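You operate a simulated robot arm through the tools that you are given. There is no shell and no other tool.

The job below is to be done with a simulated robot arm. You get a single attempt, and the scene is never put back.

JOB
Box the two brown eggs and set the day dial by the block.
Fine: one egg a cell, shut the box lid; the white eggs stay. Where these are worked on the way, their far stop is far enough and under half their travel is too little: box lid.

Only the result counts: the job must be done as asked and must still hold three seconds after the hand-in. Knocking over, shifting, dropping, spilling or breaking anything else fails it. A push-on lid holds only when it is set on centred and level and pressed home; a screw cap is set on level and turned clockwise until tight.

ROBOT AND FRAMES
A 7-joint arm with a two-finger parallel gripper, fixed in place. Base frame: the origin is on the floor under the middle of its stand, x ahead of it, y to its left, z up. Lengths are in m, angles in rad, forces in N, time in s.
With the tool pointing down near the work surface it reaches from about 0.28 to 0.72 m from the base axis. Its first joint turns from -2.897 to 2.897 rad. Payload 3.43 kg.
The tool frame sits at the grasp point between the pads (the TCP): z along the fingers, y along the line on which they close. The tips reach 0.034 m beyond it. The gripper opens to 0.128 m. The fingers are 0.024 m wide and 0.012 m thick; the gripper's body (0.048 by 0.13 m) begins 0.096 m behind the TCP.
Orientation is that of the tool frame in the base frame, as a unit quaternion [x, y, z, w]. With the fingers straight down and closing along the base's y, the tool's x points along the base's -x, its y along +y and its z along -z.

CONTROLS
- The arm moves only by the tool nudge_tool. Its argument "moves" is a list of rows, each a list of 3 entries, a list of its own where there are three numbers: the shift along the tool's x, y, z in units of 250 mm (1.0 is 250 mm), then the turn, a rotation vector about the tool's x, y, z in units of 90 degrees (1.0 is 90 degrees), then the gripper command, from -1 (fully open) to 1 (shut), values between in proportion. In form: [[[x, y, z], [rx, ry, rz], fingers], ...]. A call has 1 to 20 rows; each row is the pose to reach, as a shift and turn from the pose commanded when the call began, along the tool's axes at that moment. A call with a number of a shift or a turn outside -1 to 1 is refused whole. Rows are played at 5 a second. More than 0.05 m and 0.15 rad between two rows, or a gripper value outside its range, and nothing of the call is played. A pose out of reach is approached as far as the arm can. The call stops where the force on the tool passes 50 N (or 10 N more than at its start, if that is more) or the arm is blocked; 0.2 s more then pass. The fingers move at their own pace (about 0.108 m/s each) and stop on an object; they squeeze with about 35 N. The grip force told is the motor's: it shows also when the fingers shut on nothing. Time passes only in rows, and 0.2 s behind the last, so rows that repeat a pose let the fingers close. It gives the time, the measured TCP pose, the force on the tool (base axes), the opening and the grip force at its end, in the units of the frame above (readings bear some noise), with the torque about the TCP (base axes, N m) and any sound that the robot's microphone picked up.
- Cameras (640 x 400 px; columns grow to the right, rows downward): "scene" is fixed at [0.0561, 0.4963, 1.5415]; the picture's right is [-0.39, -0.92, 0.00], its down [-0.69, 0.29, -0.66] and it looks along [0.61, -0.25, -0.75] (base axes); focal length 368 px, centre (320, 200). "wrist" rides on the gripper at [0.076, -0.011, -0.16] in the tool frame; the picture's right is [0.15, 0.99, 0.00], its down [-0.88, 0.13, -0.46] and it looks along [-0.45, 0.07, 0.89] (tool axes); focal length 234 px, centre (320, 200). There is no depth. A picture from a camera that has moved, and an enlarged one, comes with that camera's place and axes in the base frame and with its lens. The place of the scene camera against the robot may be out by one fixed shift of up to 0.012 m in any direction.
- capture(camera): a new picture of that camera. It takes no simulated time.
- slide_trunk(by): slides the trunk up (or, below 0, down) by that many m; the arm rides with it, the base frame stays. It gives what a move gives, with no picture.
- inspect(camera, box): a new picture of the part [left, top, right, bottom] of that camera's present view, enlarged. It takes no simulated time.
- close_job(): hands the job in; it is judged then, once.

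Nothing tells you positions but the pictures and the camera data. Unless the task says otherwise, let go and move clear before handing in.

The tools are called after "Emit:" as a command line: name --argument value ..., lists and objects as JSON in quotes. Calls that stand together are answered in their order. nudge_tool: Moves the arm, as the interface text tells. Its arguments: {"type":"object","properties":{"moves":{"type":"array","items":{"type":"array"}}},"required":["moves"]} The other tools are called the same way: slide_trunk (by) moves the trunk up or down; capture (camera) takes a picture; inspect (camera, box) takes an enlarged picture of a part of a camera's view; close_job () hands the job in.

At the start:

```text
clock: 0.0
tool_pos: [0.4323, 0.1954, 1.1255]
tool_rot: [0.0, 1.0, 0.0, 0.0]
ft_force: [0.0, -0.9, -1.1]
moment: [-0.01, 0.02, 0.01]
width: 0.1281
grip_force: 0.1
trunk travel left (down, up): [-0.25, 0.074]
```

scene: 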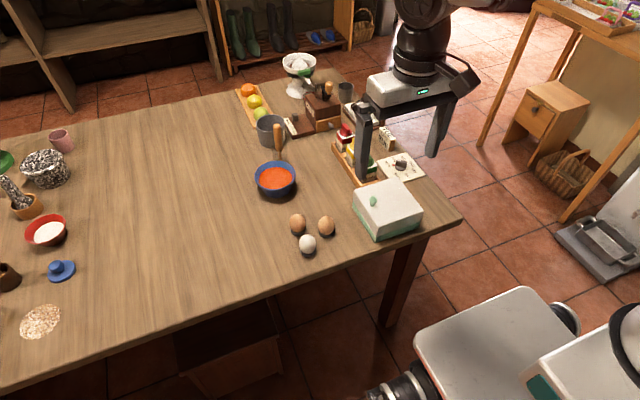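
wrist: 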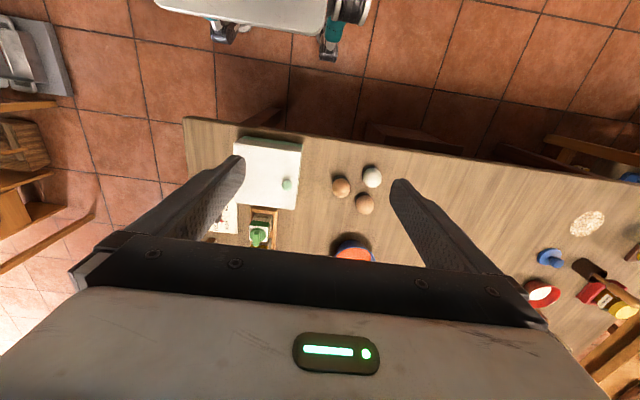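

I see a table with two brown eggs and one white egg near a closed white egg box, and a dial plate behind the box. I'll look closer at all of these before moving.

Emit:
inspect --camera "scene" --box '[270, 170, 450, 270]'

Emit:
inspect --camera "scene" --box '[310, 80, 450, 190]'

Emit:
inspect --camera "wrist" --box '[180, 110, 420, 270]'

```text
3.56 times, centred on (360, 220) of scene
camera zoom: at [0.0561, 0.4963, 1.5415], right [-0.39, -0.92, 0.0], down [-0.69, 0.29, -0.66], along [0.61, -0.25, -0.75], focal length 1309 px, centre (178, 129)
```

zoom: 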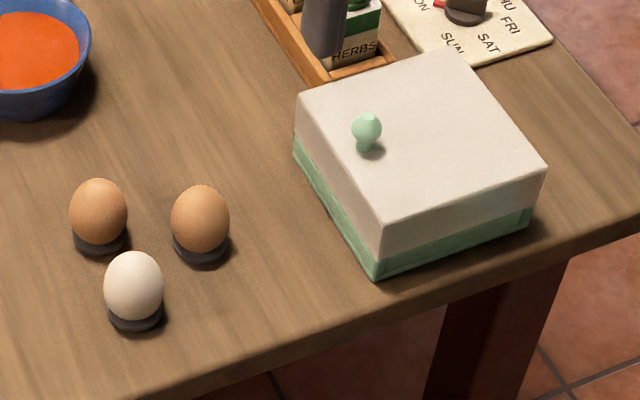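

```text
3.64 times, centred on (380, 135) of scene
camera zoom: at [0.0561, 0.4963, 1.5415], right [-0.39, -0.92, 0.0], down [-0.69, 0.29, -0.66], along [0.61, -0.25, -0.75], focal length 1338 px, centre (102, 436)
```

zoom: 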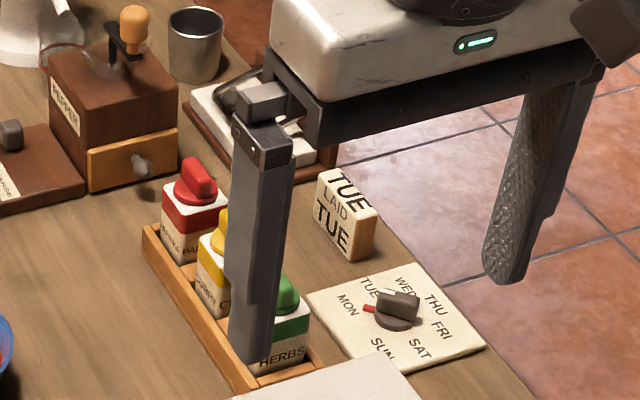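

```text
2.50 times, centred on (300, 190) of wrist
camera zoom: at [0.3563, 0.1847, 1.2856], right [-0.15, 0.99, 0.0], down [0.88, 0.13, 0.46], along [0.45, 0.07, -0.89], focal length 585 px, centre (370, 225)
```

zoom: 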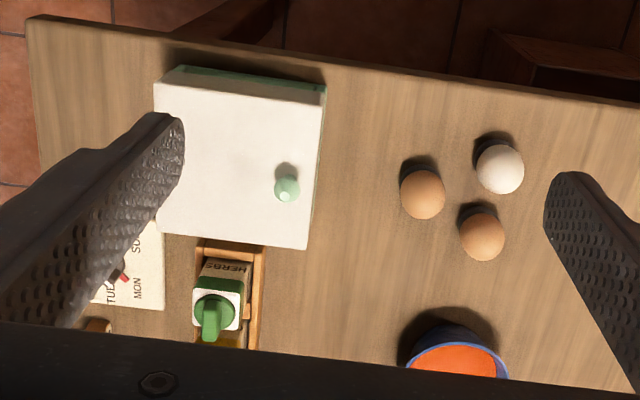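

The eggs sit on small stands, the lid of the box has a knob towards the +y side (so it is probably hinged at -y), and the block reads "TUE / LAID / TUE" or similar. I'll move the arm sideways to get a clear view of the dial and block.

Emit:
nudge_tool --moves '[[[0, -0.18, 0], [0, 0, 0], -1], [[0, -0.36, 0], [0, 0, 0], -1], [[0, -0.54, 0], [0, 0, 0], -1], [[0, -0.72, 0], [0, 0, 0], -1], [[0, -0.72, 0], [0, 0, 0], -1]]'

Emit:
capture --camera "wrist"

Emit:
capture --camera "scene"

```text
clock: 1.2
tool_pos: [0.4336, 0.0167, 1.1239]
tool_rot: [0.0, 1.0, 0.0, 0.0]
ft_force: [-0.9, 0.3, 0.2]
moment: [0.02, 0.02, -0.01]
width: 0.1283
grip_force: 0.0
trunk travel left (down, up): [-0.25, 0.074]
```

```text
taken
camera wrist: at [0.3572, 0.0055, 1.2851], right [-0.15, 0.99, 0.0], down [0.88, 0.13, 0.46], along [0.45, 0.07, -0.89], focal length 234 px, centre (320, 200)
```

wrist: 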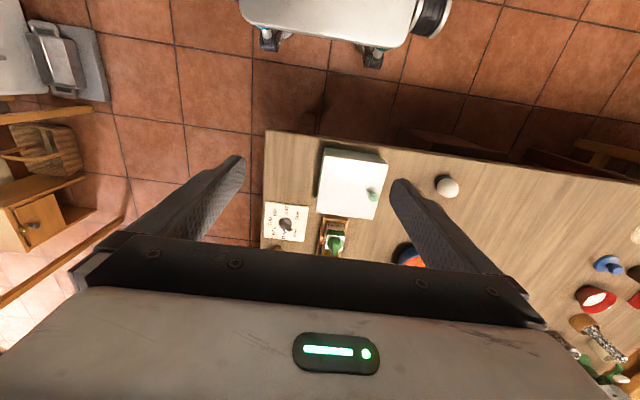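

```text
taken
```

scene: 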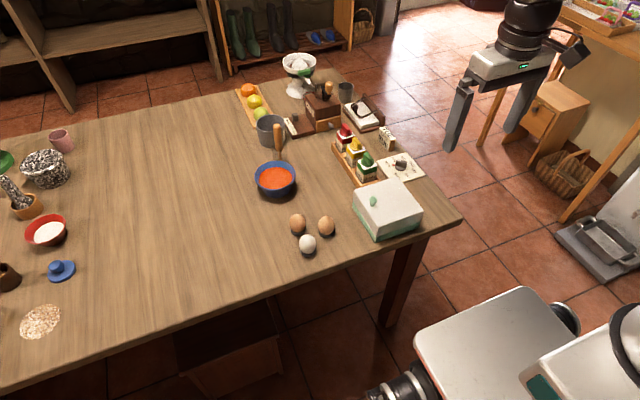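

Emit:
inspect --camera "scene" --box '[340, 95, 440, 185]'

Emit:
inspect --camera "scene" --box '[370, 150, 430, 185]'

Emit:
inspect --camera "scene" --box '[370, 120, 410, 155]'

Emit:
inspect --camera "wrist" --box '[250, 130, 410, 250]'

Emit:
inspect --camera "scene" --box '[340, 165, 440, 255]'

```text
4.44 times, centred on (390, 140) of scene
camera zoom: at [0.0561, 0.4963, 1.5415], right [-0.39, -0.92, 0.0], down [-0.69, 0.29, -0.66], along [0.61, -0.25, -0.75], focal length 1636 px, centre (9, 467)
```

zoom: 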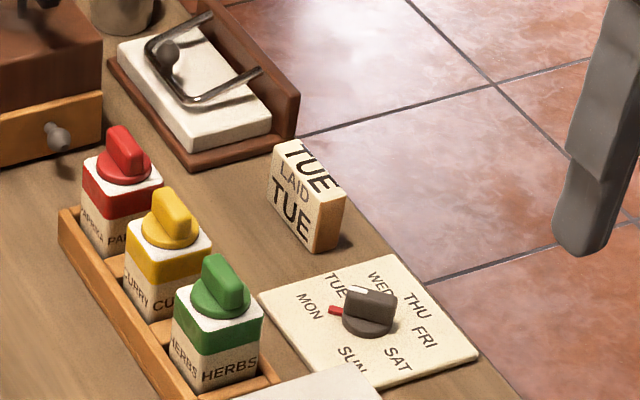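

```text
10.67 times, centred on (400, 168) of scene
camera zoom: at [0.0561, 0.4963, 1.5415], right [-0.39, -0.92, 0.0], down [-0.69, 0.29, -0.66], along [0.61, -0.25, -0.75], focal length 3926 px, centre (-533, 547)
```

zoom: 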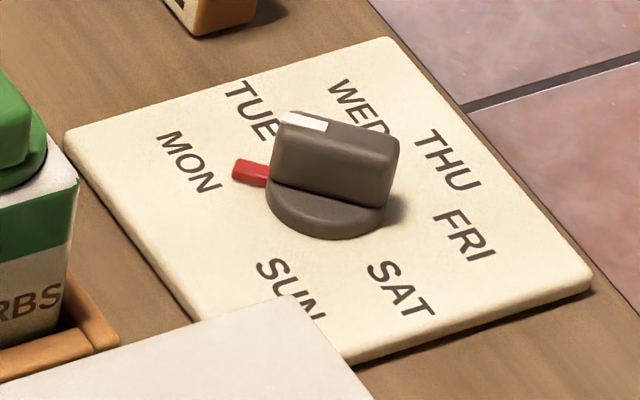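

```text
11.43 times, centred on (390, 138) of scene
camera zoom: at [0.0561, 0.4963, 1.5415], right [-0.39, -0.92, 0.0], down [-0.69, 0.29, -0.66], along [0.61, -0.25, -0.75], focal length 4206 px, centre (-480, 914)
```

zoom: 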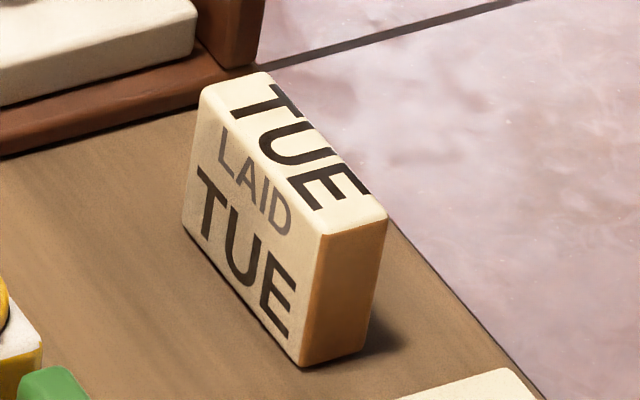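

```text
3.33 times, centred on (330, 190) of wrist
camera zoom: at [0.3572, 0.0055, 1.2851], right [-0.15, 0.99, 0.0], down [0.88, 0.13, 0.46], along [0.45, 0.07, -0.89], focal length 781 px, centre (287, 233)
```

zoom: 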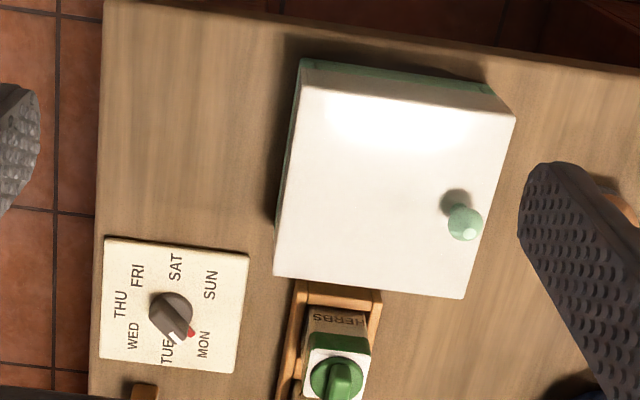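

```text
4.44 times, centred on (390, 210) of scene
camera zoom: at [0.0561, 0.4963, 1.5415], right [-0.39, -0.92, 0.0], down [-0.69, 0.29, -0.66], along [0.61, -0.25, -0.75], focal length 1636 px, centre (9, 156)
```

zoom: 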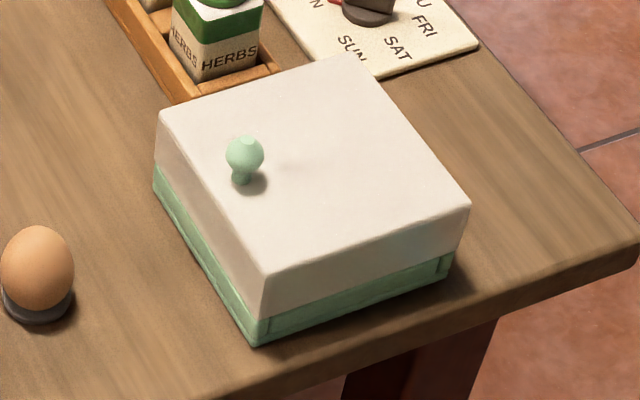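

The dial (about x 0.70, y -0.03) carries a white mark on its knob, and there is a red piece between MON and TUE; the block reads LAID TUE. I'll move in closer over the dial to read it.

Emit:
nudge_tool --moves '[[[-0.125, -0.03, 0.083], [0, 0, 0], -1], [[-0.25, -0.06, 0.166], [0, 0, 0], -1], [[-0.375, -0.09, 0.249], [0, 0, 0], -1], [[-0.5, -0.125, 0.332], [0, 0, 0], -1], [[-0.625, -0.155, 0.415], [0, 0, 0], -1], [[-0.745, -0.187, 0.496], [0, 0, 0], -1], [[-0.745, -0.187, 0.496], [0, 0, 0], -1]]'

Emit:
capture --camera "wrist"

Emit:
inspect --camera "wrist" --box '[260, 140, 420, 240]'

```text
clock: 2.8
tool_pos: [0.6163, -0.0299, 0.9965]
tool_rot: [0.0, 1.0, 0.0, 0.001]
ft_force: [-0.3, 0.5, -0.2]
moment: [0.01, 0.0, 0.01]
width: 0.1281
grip_force: 0.1
trunk travel left (down, up): [-0.25, 0.074]
```

```text
taken
camera wrist: at [0.5399, -0.0414, 1.1581], right [-0.15, 0.99, 0.0], down [0.88, 0.13, 0.46], along [0.45, 0.07, -0.89], focal length 234 px, centre (320, 200)
```

wrist: 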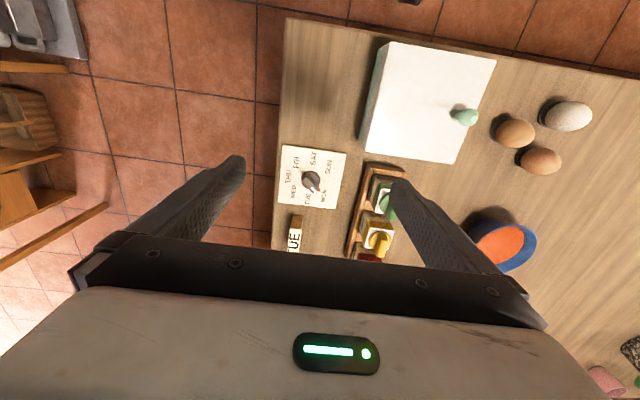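

```text
4.00 times, centred on (340, 190) of wrist
camera zoom: at [0.5399, -0.0414, 1.1581], right [-0.15, 0.99, 0.0], down [0.88, 0.13, 0.46], along [0.45, 0.07, -0.89], focal length 937 px, centre (240, 240)
```

zoom: 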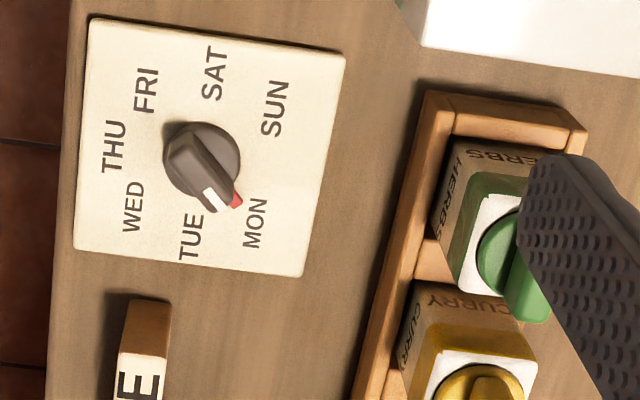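

The knob's white mark and the red tab both seem to point at MON, so I would turn it about 45° clockwise to TUE. I'll zoom in once more to check the exact geometry.

Emit:
inspect --camera "wrist" --box '[275, 140, 351, 215]'

Emit:
inspect --camera "wrist" --box '[355, 30, 505, 175]'

Emit:
inspect --camera "wrist" --box '[480, 80, 610, 190]'

```text
5.33 times, centred on (313, 178) of wrist
camera zoom: at [0.5399, -0.0414, 1.1581], right [-0.15, 0.99, 0.0], down [0.88, 0.13, 0.46], along [0.45, 0.07, -0.89], focal length 1249 px, centre (357, 320)
```

zoom: 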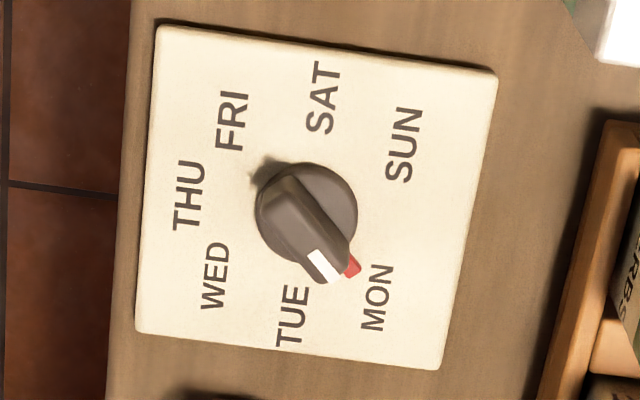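

```text
2.76 times, centred on (430, 102) of wrist
camera zoom: at [0.5399, -0.0414, 1.1581], right [-0.15, 0.99, 0.0], down [0.88, 0.13, 0.46], along [0.45, 0.07, -0.89], focal length 646 px, centre (17, 469)
```

zoom: 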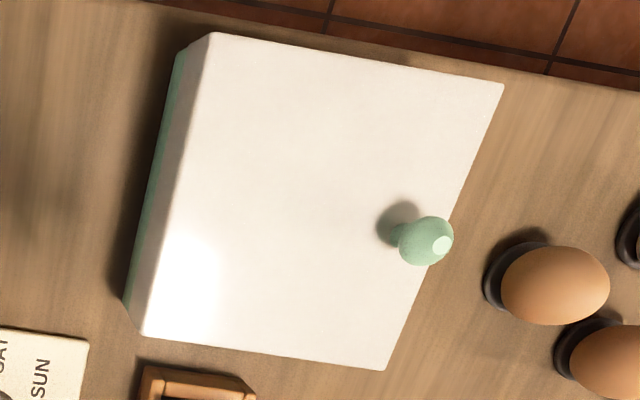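

```text
3.64 times, centred on (545, 135) of wrist
camera zoom: at [0.5399, -0.0414, 1.1581], right [-0.15, 0.99, 0.0], down [0.88, 0.13, 0.46], along [0.45, 0.07, -0.89], focal length 852 px, centre (-498, 436)
```

zoom: 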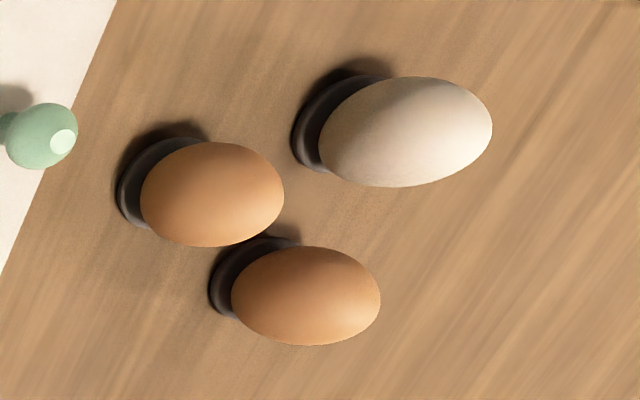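

The plate top is at z≈0.76, knob at about (0.703, -0.034); MON lies at 45° and TUE straight along +x. I'll hover over the dial with the fingers turned to match the bar and check alignment.

Emit:
nudge_tool --moves '[[[-0.05, -0.003, 0.07], [0, 0, -0.08], -0.5], [[-0.1, -0.005, 0.14], [0, 0, -0.16], -0.3], [[-0.15, -0.007, 0.21], [0, 0, -0.24], -0.1], [[-0.2, -0.01, 0.28], [0, 0, -0.32], 0.0], [[-0.25, -0.012, 0.35], [0, 0, -0.4], 0.1], [[-0.3, -0.014, 0.4], [0, 0, -0.46], 0.2], [[-0.34, -0.016, 0.44], [0, 0, -0.5], 0.2], [[-0.34, -0.016, 0.44], [0, 0, -0.5], 0.2]]'

Emit:
capture --camera "wrist"

Emit:
inspect --camera "scene" --box '[340, 95, 460, 195]'

```text
clock: 4.6
tool_pos: [0.7055, -0.0363, 0.8896]
tool_rot: [-0.383, 0.924, -0.001, 0.0]
ft_force: [0.7, -0.7, 0.1]
moment: [-0.01, -0.01, 0.02]
width: 0.0509
grip_force: 0.1
trunk travel left (down, up): [-0.25, 0.074]
```

```text
taken
camera wrist: at [0.6578, -0.0974, 1.0509], right [-0.8, 0.6, 0.0], down [0.53, 0.72, 0.46], along [0.27, 0.37, -0.89], focal length 234 px, centre (320, 200)
```

wrist: 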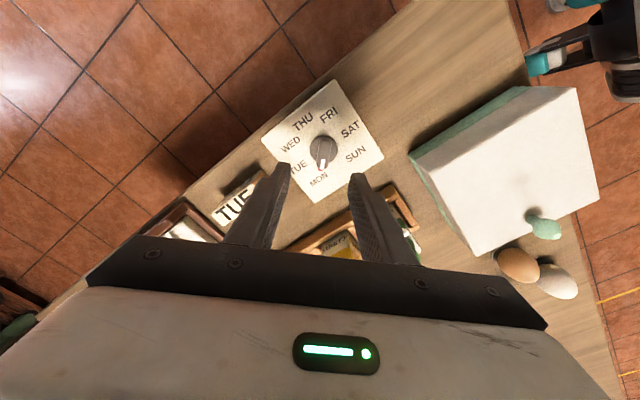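

```text
4.00 times, centred on (400, 145) of scene
camera zoom: at [0.0561, 0.4963, 1.5415], right [-0.39, -0.92, 0.0], down [-0.69, 0.29, -0.66], along [0.61, -0.25, -0.75], focal length 1472 px, centre (0, 420)
```

zoom: 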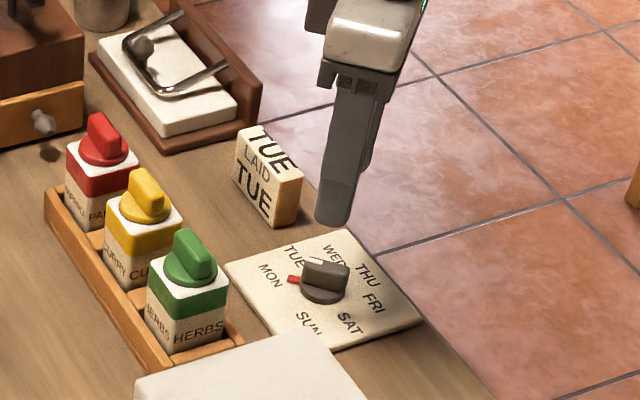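

Emit:
inspect --camera "wrist" --box '[250, 70, 400, 220]'

Emit:
inspect --camera "scene" --box '[370, 150, 430, 185]'

```text
2.67 times, centred on (325, 145) of wrist
camera zoom: at [0.6578, -0.0974, 1.0509], right [-0.8, 0.6, 0.0], down [0.53, 0.72, 0.46], along [0.27, 0.37, -0.89], focal length 624 px, centre (307, 347)
```

zoom: 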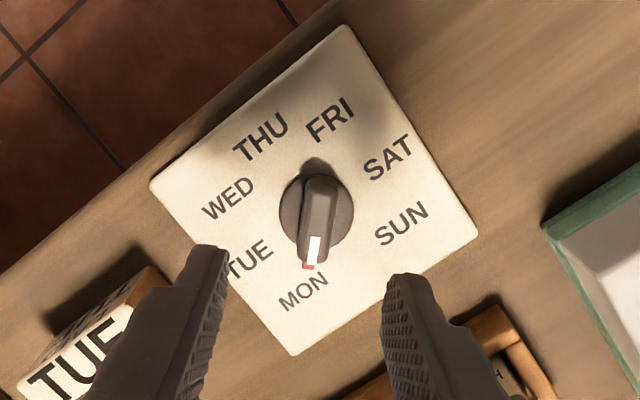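

```text
10.67 times, centred on (400, 168) of scene
camera zoom: at [0.0561, 0.4963, 1.5415], right [-0.39, -0.92, 0.0], down [-0.69, 0.29, -0.66], along [0.61, -0.25, -0.75], focal length 3926 px, centre (-533, 547)
```

zoom: 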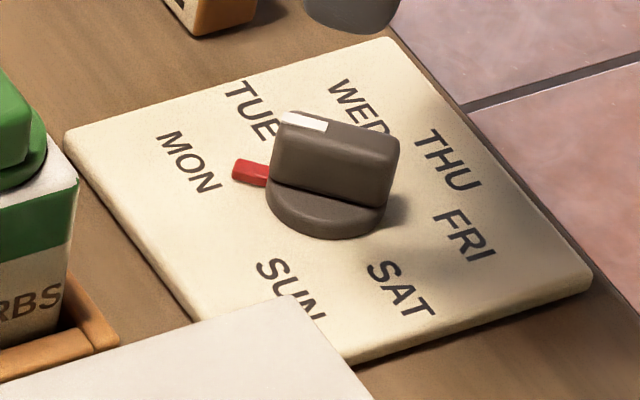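

The knob bar points at MON with the red pointer under it. I'll shift about 4 mm along the closing axis, go lower, and check alignment between the fingertips.

Emit:
nudge_tool --moves '[[[0, 0.016, 0.07], [0, 0, 0], 0.2], [[0, 0.016, 0.14], [0, 0, 0], 0.2], [[0, 0.016, 0.2], [0, 0, 0], 0.2], [[0, 0.016, 0.2], [0, 0, 0], 0.2]]'

Emit:
inspect --camera "wrist" --box '[250, 100, 400, 220]'

Emit:
inspect --camera "scene" --box '[360, 130, 440, 190]'

```text
clock: 5.6
tool_pos: [0.7027, -0.0333, 0.8412]
tool_rot: [-0.382, 0.924, 0.0, 0.0]
ft_force: [-0.1, -0.3, 0.0]
moment: [-0.03, -0.01, 0.0]
width: 0.0512
grip_force: 0.1
trunk travel left (down, up): [-0.25, 0.074]
```

```text
3.33 times, centred on (325, 160) of wrist
camera zoom: at [0.655, -0.0939, 1.0022], right [-0.8, 0.6, 0.0], down [0.53, 0.71, 0.46], along [0.27, 0.37, -0.89], focal length 781 px, centre (303, 333)
```

zoom: 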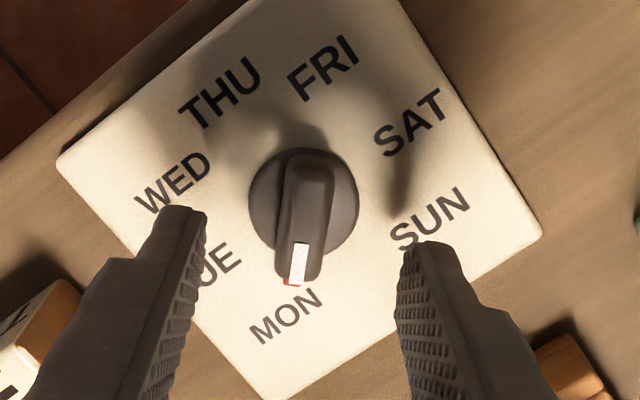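

```text
6.67 times, centred on (400, 160) of scene
camera zoom: at [0.0561, 0.4963, 1.5415], right [-0.39, -0.92, 0.0], down [-0.69, 0.29, -0.66], along [0.61, -0.25, -0.75], focal length 2454 px, centre (-213, 467)
```

zoom: 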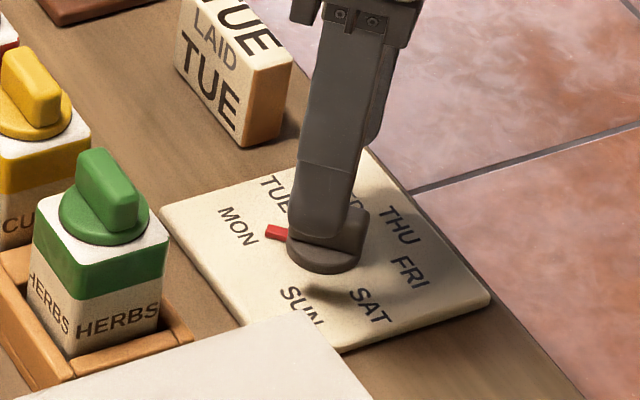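

The bar sits centred between the fingertips. I'll descend to just above the knob skirt and check before closing.

Emit:
nudge_tool --moves '[[[0, 0, 0.04], [0, 0, 0], 0.2], [[0, 0, 0.08], [0, 0, 0], 0.3], [[0, 0, 0.112], [0, 0, 0], 0.4], [[0, 0, 0.112], [0, 0, 0], 0.4]]'

Emit:
inspect --camera "scene" --box '[370, 140, 430, 185]'

Emit:
inspect --camera "wrist" --box '[250, 100, 400, 220]'

```text
clock: 6.6
tool_pos: [0.7006, -0.033, 0.8132]
tool_rot: [-0.383, 0.924, 0.0, 0.0]
ft_force: [-0.5, -0.3, -0.7]
moment: [0.01, 0.0, 0.02]
width: 0.0382
grip_force: 0.1
trunk travel left (down, up): [-0.25, 0.074]
```

```text
8.89 times, centred on (400, 162) of scene
camera zoom: at [0.0561, 0.4963, 1.5415], right [-0.39, -0.92, 0.0], down [-0.69, 0.29, -0.66], along [0.61, -0.25, -0.75], focal length 3272 px, centre (-391, 533)
```

zoom: 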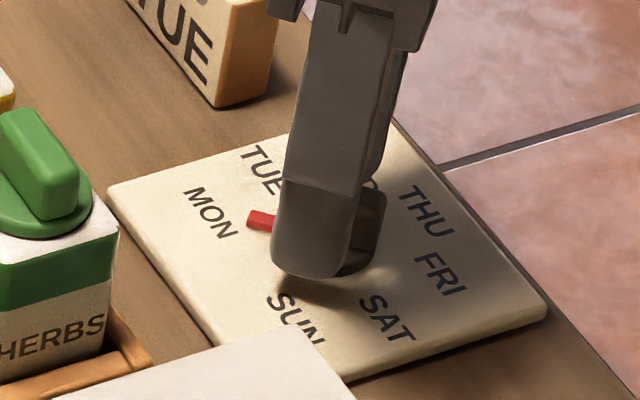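

```text
3.33 times, centred on (325, 160) of wrist
camera zoom: at [0.6546, -0.0942, 0.9739], right [-0.8, 0.6, 0.0], down [0.53, 0.71, 0.46], along [0.27, 0.37, -0.89], focal length 781 px, centre (303, 333)
```

zoom: 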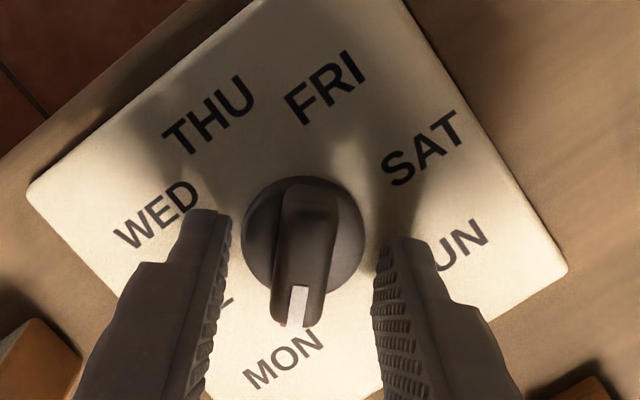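

The tips straddle the bar just above the skirt. I'll close on it.

Emit:
nudge_tool --moves '[[[0, 0, 0], [0, 0, 0], 0.7], [[0, 0, 0], [0, 0, 0], 0.9], [[0, 0, 0], [0, 0, 0], 0.9], [[0, 0, 0], [0, 0, 0], 0.9]]'

Emit:
inspect --camera "wrist" --box '[250, 100, 400, 220]'

```text
clock: 7.6
tool_pos: [0.7023, -0.0333, 0.8141]
tool_rot: [-0.383, 0.924, 0.0, 0.0]
ft_force: [2.7, -0.6, -0.3]
moment: [0.0, -0.09, 0.02]
width: 0.0138
grip_force: 45.2
trunk travel left (down, up): [-0.25, 0.074]
```

```text
3.33 times, centred on (325, 160) of wrist
camera zoom: at [0.6548, -0.0945, 0.9741], right [-0.8, 0.6, 0.0], down [0.53, 0.71, 0.46], along [0.27, 0.37, -0.89], focal length 781 px, centre (303, 333)
```

zoom: 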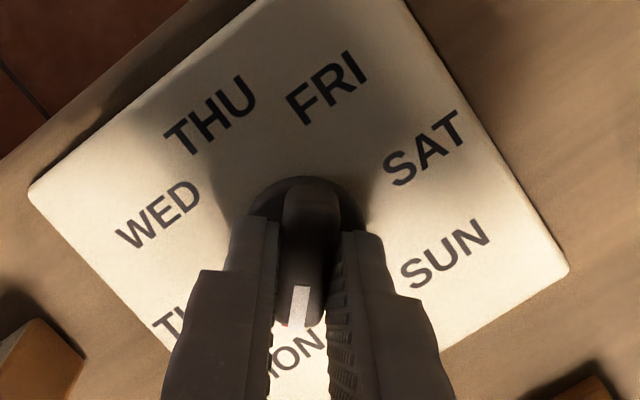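

Gripped at 13.8 mm. Now I turn the knob clockwise (seen from above) by 45° towards TUE.

Emit:
nudge_tool --moves '[[[0, 0, 0], [0, 0, 0.07], 0.9], [[0, 0, 0], [0, 0, 0.14], 0.9], [[0, 0, 0], [0, 0, 0.21], 0.9], [[0, 0, 0], [0, 0, 0.28], 0.9], [[0, 0, 0], [0, 0, 0.35], 0.9], [[0, 0, 0], [0, 0, 0.42], 0.9], [[0, 0, 0], [0, 0, 0.49], 0.9], [[0, 0, 0], [0, 0, 0.5], 0.9], [[0, 0, 0], [0, 0, 0.5], 0.9]]'

Emit:
inspect --camera "wrist" --box '[250, 100, 400, 220]'

Emit:
inspect --camera "scene" --box '[370, 140, 430, 185]'

```text
clock: 9.6
tool_pos: [0.7027, -0.0356, 0.8131]
tool_rot: [0.001, 1.0, -0.002, 0.0]
ft_force: [8.5, -23.4, 2.4]
moment: [-0.35, 0.07, 0.07]
width: 0.0138
grip_force: 45.2
trunk travel left (down, up): [-0.25, 0.074]
```

```text
3.33 times, centred on (325, 160) of wrist
camera zoom: at [0.6253, -0.0453, 0.9741], right [-0.15, 0.99, 0.0], down [0.88, 0.13, 0.46], along [0.45, 0.06, -0.89], focal length 781 px, centre (303, 333)
```

zoom: 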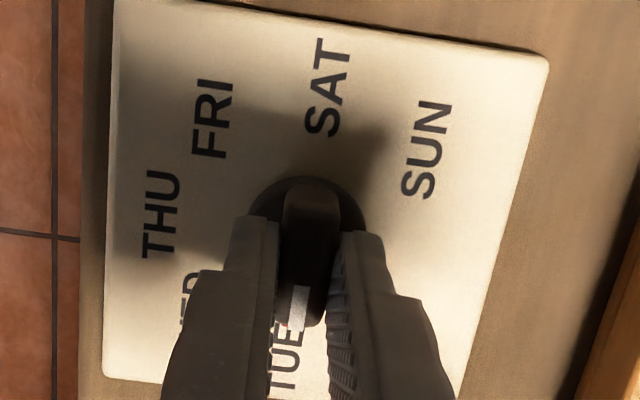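

```text
8.89 times, centred on (400, 162) of scene
camera zoom: at [0.0561, 0.4963, 1.5415], right [-0.39, -0.92, 0.0], down [-0.69, 0.29, -0.66], along [0.61, -0.25, -0.75], focal length 3272 px, centre (-391, 533)
```

zoom: 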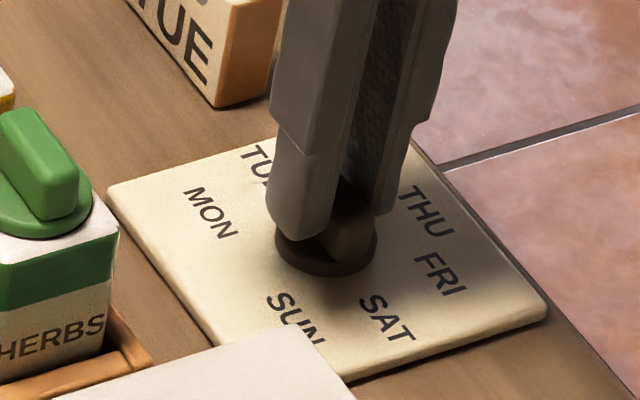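

The mark now points at TUE. There is some side load (-23 N in y), so I'll ease the tool about 1.7 mm in -y before opening the fingers.

Emit:
nudge_tool --moves '[[[-0.002, -0.007, 0], [0, 0, 0], 0.9], [[-0.002, -0.007, 0], [0, 0, 0], 0.9]]'

```text
clock: 10.2
tool_pos: [0.7024, -0.0342, 0.813]
tool_rot: [0.0, 1.0, -0.001, 0.0]
ft_force: [6.6, -19.6, 6.4]
moment: [-0.55, 0.01, 0.04]
width: 0.0139
grip_force: 44.7
trunk travel left (down, up): [-0.25, 0.074]
```

The load is just the grip being slightly off-centre on the bar, so I'll open the fingers and lift straight up to check the dial.

Emit:
nudge_tool --moves '[[[0, 0, 0], [0, 0, 0], 0.6], [[0, 0, 0], [0, 0, 0], 0.4], [[0, 0, 0], [0, 0, 0], 0.3], [[0, 0, -0.1], [0, 0, 0], 0.3], [[0, 0, -0.25], [0, 0, 0], 0.3], [[0, 0, -0.4], [0, 0, 0], 0.0], [[0, 0, -0.4], [0, 0, 0], 0.0]]'

Emit:
inspect --camera "wrist" --box '[240, 80, 400, 220]'

Emit:
inspect --camera "scene" --box '[370, 140, 430, 185]'

```text
clock: 11.8
tool_pos: [0.7009, -0.0306, 0.9128]
tool_rot: [0.0, 1.0, 0.0, 0.0]
ft_force: [-0.5, 0.7, 0.4]
moment: [0.0, -0.02, -0.01]
width: 0.0638
grip_force: 0.1
trunk travel left (down, up): [-0.25, 0.074]
```

```text
2.86 times, centred on (320, 150) of wrist
camera zoom: at [0.6236, -0.0421, 1.0731], right [-0.15, 0.99, 0.0], down [0.88, 0.13, 0.46], along [0.45, 0.07, -0.89], focal length 669 px, centre (320, 343)
```

zoom: 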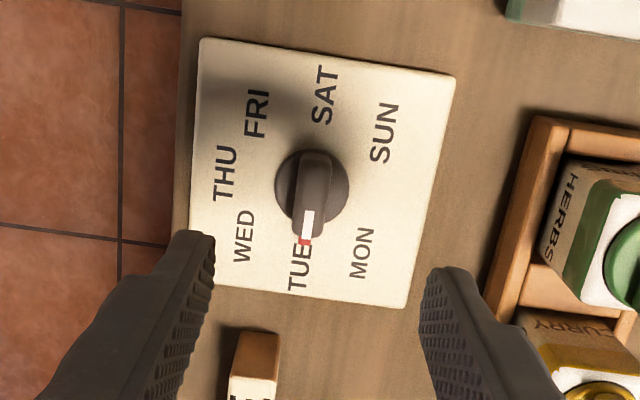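

```text
8.89 times, centred on (400, 162) of scene
camera zoom: at [0.0561, 0.4963, 1.5415], right [-0.39, -0.92, 0.0], down [-0.69, 0.29, -0.66], along [0.61, -0.25, -0.75], focal length 3272 px, centre (-391, 533)
```

zoom: 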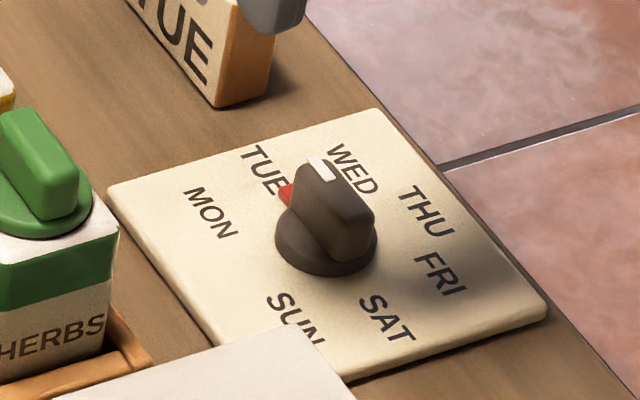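

The dial now reads TUE. Next the lid: the knob is at about (0.555, 0.149), ball centre near z 0.855. I'll rise, turn the tool 90° so the fingers close along x, and hover above the knob.

Emit:
nudge_tool --moves '[[[0, 0, -0.15], [0, 0, 0], 0.0], [[0.05, 0.06, -0.25], [0, 0, 0.085], 0.0], [[0.1, 0.12, -0.3], [0, 0, 0.17], 0.0], [[0.15, 0.18, -0.3], [0, 0, 0.255], 0.0], [[0.2, 0.25, -0.3], [0, 0, 0.34], 0.0], [[0.25, 0.31, -0.3], [0, 0, 0.425], 0.0], [[0.3, 0.37, -0.3], [0, 0, 0.51], 0.0], [[0.35, 0.43, -0.3], [0, 0, 0.595], 0.0], [[0.4, 0.5, -0.3], [0, 0, 0.68], 0.0], [[0.45, 0.56, -0.3], [0, 0, 0.765], 0.0], [[0.5, 0.62, -0.25], [0, 0, 0.85], 0.0], [[0.55, 0.68, -0.2], [0, 0, 0.935], 0.0], [[0.58, 0.72, -0.15], [0, 0, 1.0], 0.0], [[0.58, 0.72, -0.15], [0, 0, 1.0], 0.0]]'

Emit:
capture --camera "wrist"

Emit:
inspect --camera "scene" --box '[320, 140, 450, 250]'

```text
clock: 14.8
tool_pos: [0.5568, 0.1457, 0.9505]
tool_rot: [0.708, 0.706, 0.0, 0.0]
ft_force: [-1.0, -0.4, 0.6]
moment: [-0.03, 0.01, -0.04]
width: 0.0644
grip_force: 0.0
trunk travel left (down, up): [-0.25, 0.074]
```

```text
taken
camera wrist: at [0.5439, 0.2211, 1.1117], right [0.99, 0.14, 0.0], down [0.13, -0.88, 0.46], along [0.07, -0.45, -0.89], focal length 234 px, centre (320, 200)
```

wrist: 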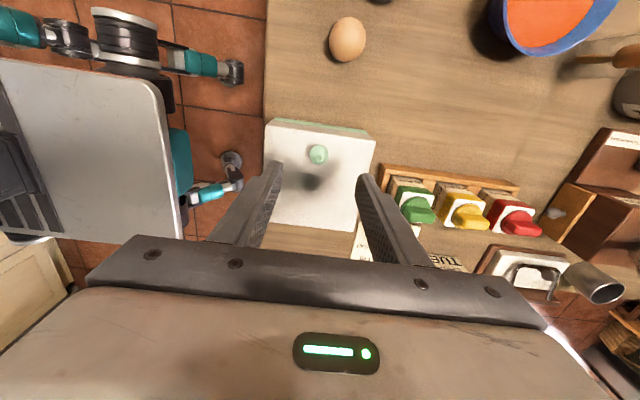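

```text
3.64 times, centred on (385, 195) of scene
camera zoom: at [0.0561, 0.4963, 1.5415], right [-0.39, -0.92, 0.0], down [-0.69, 0.29, -0.66], along [0.61, -0.25, -0.75], focal length 1338 px, centre (84, 218)
```

zoom: 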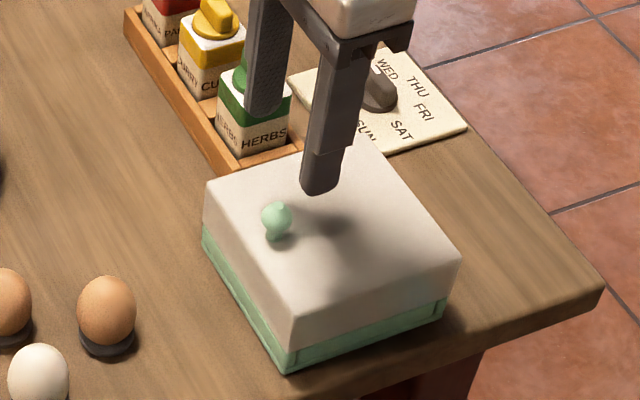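

Emit:
inspect --camera "wrist" --box '[250, 110, 390, 230]'

Emit:
inspect --camera "scene" --box '[345, 170, 430, 245]'

```text
3.33 times, centred on (320, 170) of wrist
camera zoom: at [0.5439, 0.2211, 1.1117], right [0.99, 0.14, 0.0], down [0.13, -0.88, 0.46], along [0.07, -0.45, -0.89], focal length 781 px, centre (320, 300)
```

zoom: 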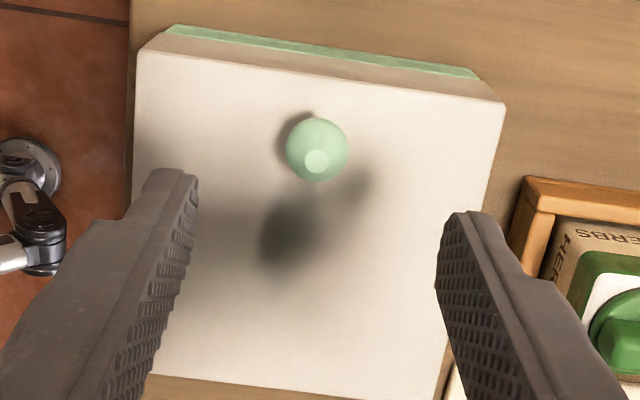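

```text
5.33 times, centred on (388, 208) of scene
camera zoom: at [0.0561, 0.4963, 1.5415], right [-0.39, -0.92, 0.0], down [-0.69, 0.29, -0.66], along [0.61, -0.25, -0.75], focal length 1963 px, centre (-40, 160)
```

zoom: 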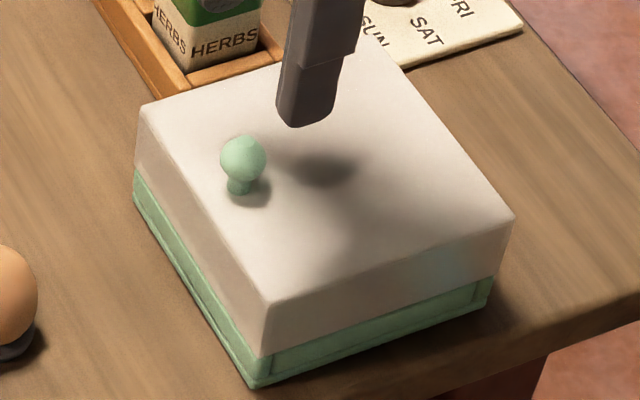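

The tool is right above the knob (ball about 21 mm across, centre near z 0.856; lid top 0.833, hinge guess y≈0.036, z≈0.797). I'll descend so the tips stay above the lid and close on the ball.

Emit:
nudge_tool --moves '[[[0, -0.004, 0.08], [0, 0, 0], 0.2], [[0, -0.004, 0.16], [0, 0, 0], 0.3], [[0, -0.004, 0.24], [0, 0, 0], 0.35], [[0, -0.004, 0.3], [0, 0, 0], 0.35], [[0, -0.004, 0.3], [0, 0, 0], 0.35]]'

Emit:
inspect --camera "wrist" --box '[250, 110, 390, 230]'

Emit:
inspect --camera "scene" --box '[345, 170, 430, 245]'

```text
clock: 16.0
tool_pos: [0.5573, 0.1456, 0.8757]
tool_rot: [0.707, 0.707, 0.0, 0.0]
ft_force: [-0.4, 0.9, -0.3]
moment: [0.03, 0.02, 0.06]
width: 0.0417
grip_force: 0.0
trunk travel left (down, up): [-0.25, 0.074]
```

```text
3.33 times, centred on (320, 170) of wrist
camera zoom: at [0.5445, 0.2214, 1.0353], right [0.99, 0.15, 0.0], down [0.13, -0.88, 0.46], along [0.07, -0.45, -0.89], focal length 781 px, centre (320, 300)
```

zoom: 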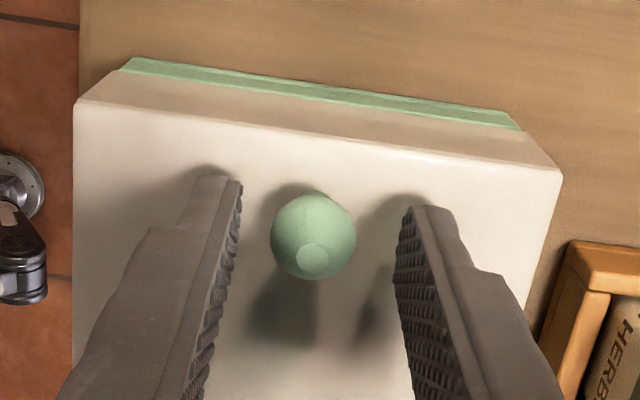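

```text
5.33 times, centred on (388, 208) of scene
camera zoom: at [0.0561, 0.4963, 1.5415], right [-0.39, -0.92, 0.0], down [-0.69, 0.29, -0.66], along [0.61, -0.25, -0.75], focal length 1963 px, centre (-40, 160)
```

zoom: 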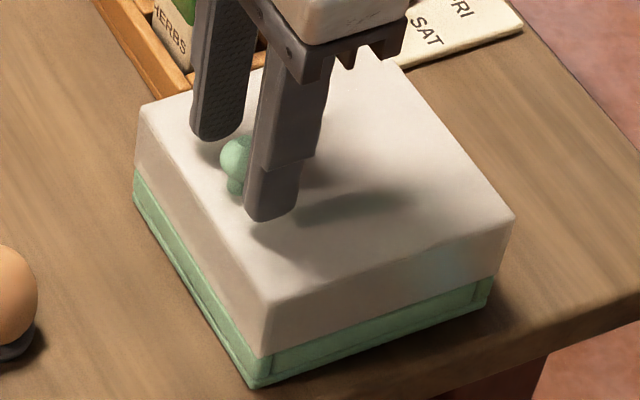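

Alignment is within 1–2 mm. Closing on the ball.

Emit:
nudge_tool --moves '[[[0, -0.005, 0], [0, 0, 0], 0.6], [[0, -0.005, 0], [0, 0, 0], 0.75], [[0, -0.005, 0], [0, 0, 0], 0.75], [[0, -0.005, 0], [0, 0, 0], 0.75]]'

Emit:
inspect --camera "wrist" --box '[250, 110, 390, 230]'

```text
clock: 17.0
tool_pos: [0.5541, 0.1445, 0.8742]
tool_rot: [0.707, 0.708, 0.0, -0.001]
ft_force: [-3.5, -0.4, -4.1]
moment: [0.21, 0.02, -0.01]
width: 0.0254
grip_force: 44.9
trunk travel left (down, up): [-0.25, 0.074]
```

```text
3.33 times, centred on (320, 170) of wrist
camera zoom: at [0.5428, 0.2215, 1.0356], right [0.99, 0.15, 0.0], down [0.13, -0.88, 0.46], along [0.07, -0.45, -0.89], focal length 781 px, centre (320, 300)
```

zoom: 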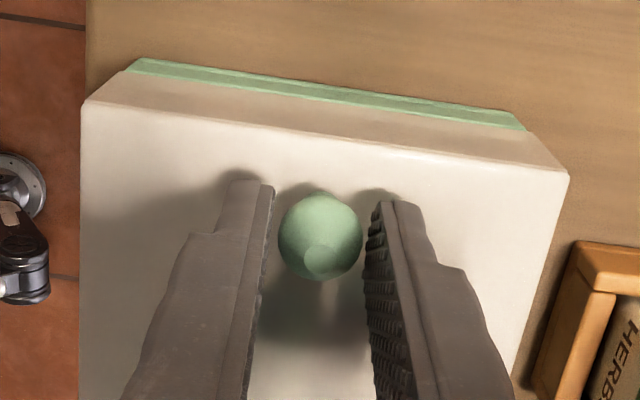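

Gripped. I'll start lifting along the arc about the guessed hinge, 20° first, and watch the forces.

Emit:
nudge_tool --moves '[[[-0.022, -0.005, -0.036], [0, 0, 0], 0.75], [[-0.048, -0.005, -0.072], [0, 0, 0], 0.75], [[-0.077, -0.005, -0.105], [0, 0, 0], 0.75], [[-0.107, -0.005, -0.136], [0, 0, 0], 0.75], [[-0.107, -0.005, -0.136], [0, 0, 0], 0.75]]'

Emit:
inspect --camera "scene" --box '[345, 160, 440, 245]'

Emit:
inspect --camera "wrist" --box '[230, 80, 410, 230]'

```text
clock: 18.2
tool_pos: [0.5552, 0.1199, 0.909]
tool_rot: [0.707, 0.707, 0.001, -0.001]
ft_force: [-2.1, 9.1, -4.9]
moment: [1.61, -0.35, -0.05]
width: 0.025
grip_force: 45.2
trunk travel left (down, up): [-0.25, 0.074]
```

```text
4.71 times, centred on (392, 202) of scene
camera zoom: at [0.0561, 0.4963, 1.5415], right [-0.39, -0.92, 0.0], down [-0.69, 0.29, -0.66], along [0.61, -0.25, -0.75], focal length 1732 px, centre (-21, 188)
```

zoom: 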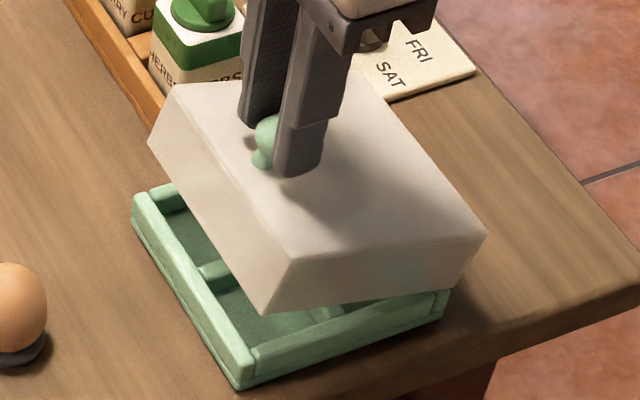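

```text
2.67 times, centred on (320, 155) of wrist
camera zoom: at [0.5425, 0.1966, 1.0693], right [0.99, 0.15, 0.0], down [0.13, -0.88, 0.45], along [0.07, -0.45, -0.89], focal length 624 px, centre (320, 320)
```

zoom: 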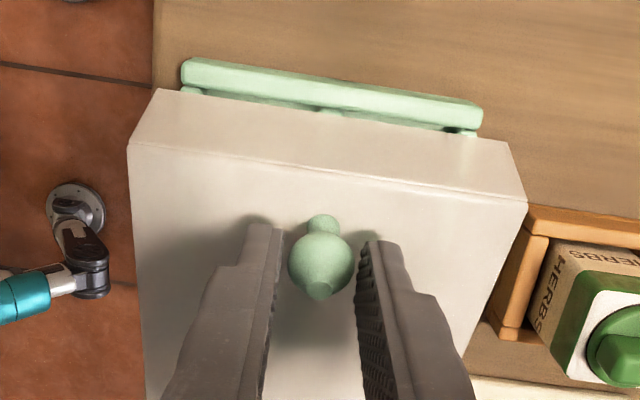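

The lid is swinging on a hinge at the -y side and the base shows cells. The pads resist the knob's rotation (1.6 Nm), so I'll ease the grip a little and see whether that drops.

Emit:
nudge_tool --moves '[[[0, 0, 0], [0, 0, 0], 0.65], [[0, 0, 0], [0, 0, 0], 0.62], [[0, 0, 0], [0, 0, 0], 0.62]]'

```text
clock: 19.0
tool_pos: [0.5551, 0.1182, 0.9072]
tool_rot: [0.708, 0.706, -0.001, 0.001]
ft_force: [-2.2, -0.4, -0.3]
moment: [-0.05, 0.09, -0.01]
width: 0.0261
grip_force: 1.3
trunk travel left (down, up): [-0.25, 0.074]
```

Emit:
inspect --camera "scene" --box '[345, 160, 440, 245]'

Emit:
inspect --camera "wrist" --box '[230, 80, 410, 230]'

```text
4.71 times, centred on (392, 202) of scene
camera zoom: at [0.0561, 0.4963, 1.5415], right [-0.39, -0.92, 0.0], down [-0.69, 0.29, -0.66], along [0.61, -0.25, -0.75], focal length 1732 px, centre (-21, 188)
```

zoom: 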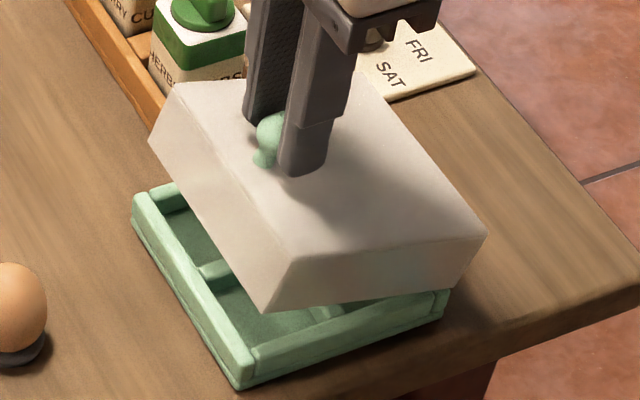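

```text
2.67 times, centred on (320, 155) of wrist
camera zoom: at [0.5427, 0.1943, 1.0686], right [0.99, 0.15, 0.0], down [0.13, -0.88, 0.46], along [0.07, -0.45, -0.89], focal length 624 px, centre (320, 320)
```

zoom: 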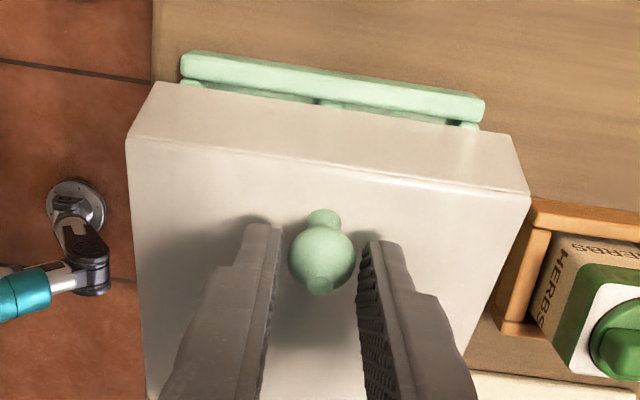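

The lid holds its angle (about 19°) with a light grip, so the hinge has friction. I'll recentre on the ball, regrip, and swing on to about 45° while tilting the tool with the lid.

Emit:
nudge_tool --moves '[[[0.017, 0, -0.006], [0, 0, 0], 0.62], [[0.017, 0, -0.006], [0, 0, 0], 0.75], [[0.017, 0, -0.006], [0, 0, 0], 0.75], [[-0.0336, 0, -0.0432], [0, 0.0722, 0], 0.75], [[-0.0876, 0, -0.074], [0, 0.1444, 0], 0.75], [[-0.1448, 0, -0.0988], [0, 0.2167, 0], 0.75], [[-0.2044, 0, -0.1168], [0, 0.2889, 0], 0.75], [[-0.2044, 0, -0.1168], [0, 0.2889, 0], 0.75]]'

Emit:
inspect --camera "scene" --box '[340, 140, 440, 245]'

Emit:
inspect --camera "wrist" --box '[210, 60, 430, 230]'

```text
clock: 20.8
tool_pos: [0.5556, 0.0641, 0.9351]
tool_rot: [0.69, 0.689, 0.158, -0.159]
ft_force: [-5.4, -15.1, -32.8]
moment: [-1.17, -0.19, -0.19]
width: 0.025
grip_force: 44.7
trunk travel left (down, up): [-0.25, 0.074]
```

```text
3.81 times, centred on (390, 192) of scene
camera zoom: at [0.0561, 0.4963, 1.5415], right [-0.39, -0.92, 0.0], down [-0.69, 0.29, -0.66], along [0.61, -0.25, -0.75], focal length 1402 px, centre (53, 229)
```

zoom: 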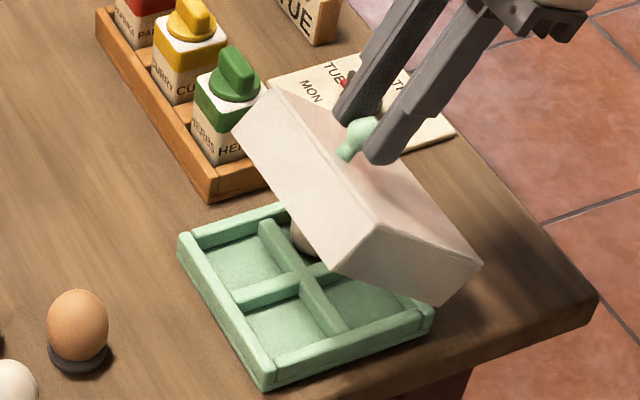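

```text
2.35 times, centred on (320, 145) of wrist
camera zoom: at [0.543, 0.0629, 1.1139], right [0.99, 0.13, 0.06], down [0.13, -0.99, 0.03], along [0.06, -0.02, -1.0], focal length 551 px, centre (320, 329)
```

zoom: 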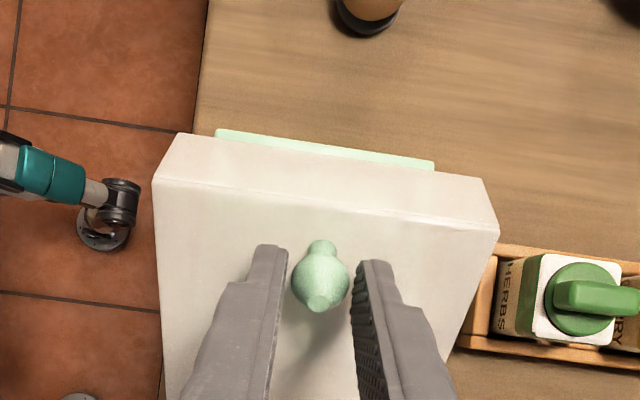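

Lid is at roughly 45–50°, and I can see a 2x2 tray with something in a rear cell. The tool is being pulled down (about 33 N), so I'll relax the grip to let it settle before re-estimating the arc.

Emit:
nudge_tool --moves '[[[0, 0, 0], [0, 0, 0], 0.66], [[0, 0, 0], [0, 0, 0], 0.62], [[0, 0, 0], [0, 0, 0], 0.62]]'

Emit:
inspect --camera "scene" --box '[340, 140, 440, 245]'

Emit:
inspect --camera "wrist" --box '[210, 60, 430, 230]'

```text
clock: 21.6
tool_pos: [0.5554, 0.067, 0.9389]
tool_rot: [0.688, 0.689, 0.16, -0.16]
ft_force: [-4.0, 1.1, 0.7]
moment: [0.06, 0.14, 0.02]
width: 0.0259
grip_force: 2.3
trunk travel left (down, up): [-0.25, 0.074]
```

```text
3.81 times, centred on (390, 192) of scene
camera zoom: at [0.0561, 0.4963, 1.5415], right [-0.39, -0.92, 0.0], down [-0.69, 0.29, -0.66], along [0.61, -0.25, -0.75], focal length 1402 px, centre (53, 229)
```

zoom: 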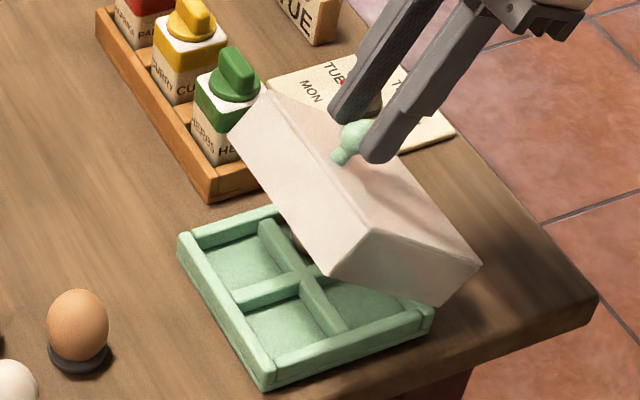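

```text
2.35 times, centred on (320, 145) of wrist
camera zoom: at [0.5422, 0.066, 1.1171], right [0.99, 0.13, 0.07], down [0.13, -0.99, 0.02], along [0.07, -0.01, -1.0], focal length 551 px, centre (320, 329)
```

zoom: 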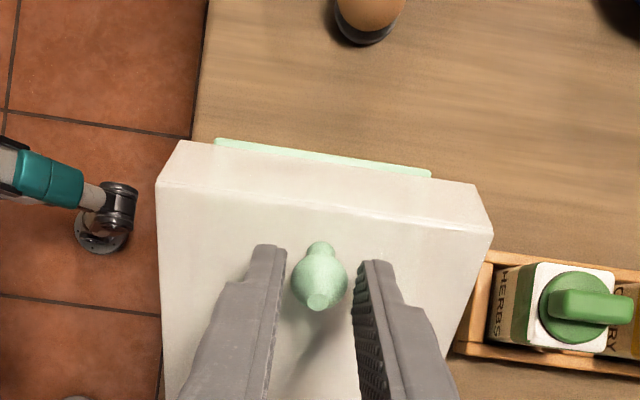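

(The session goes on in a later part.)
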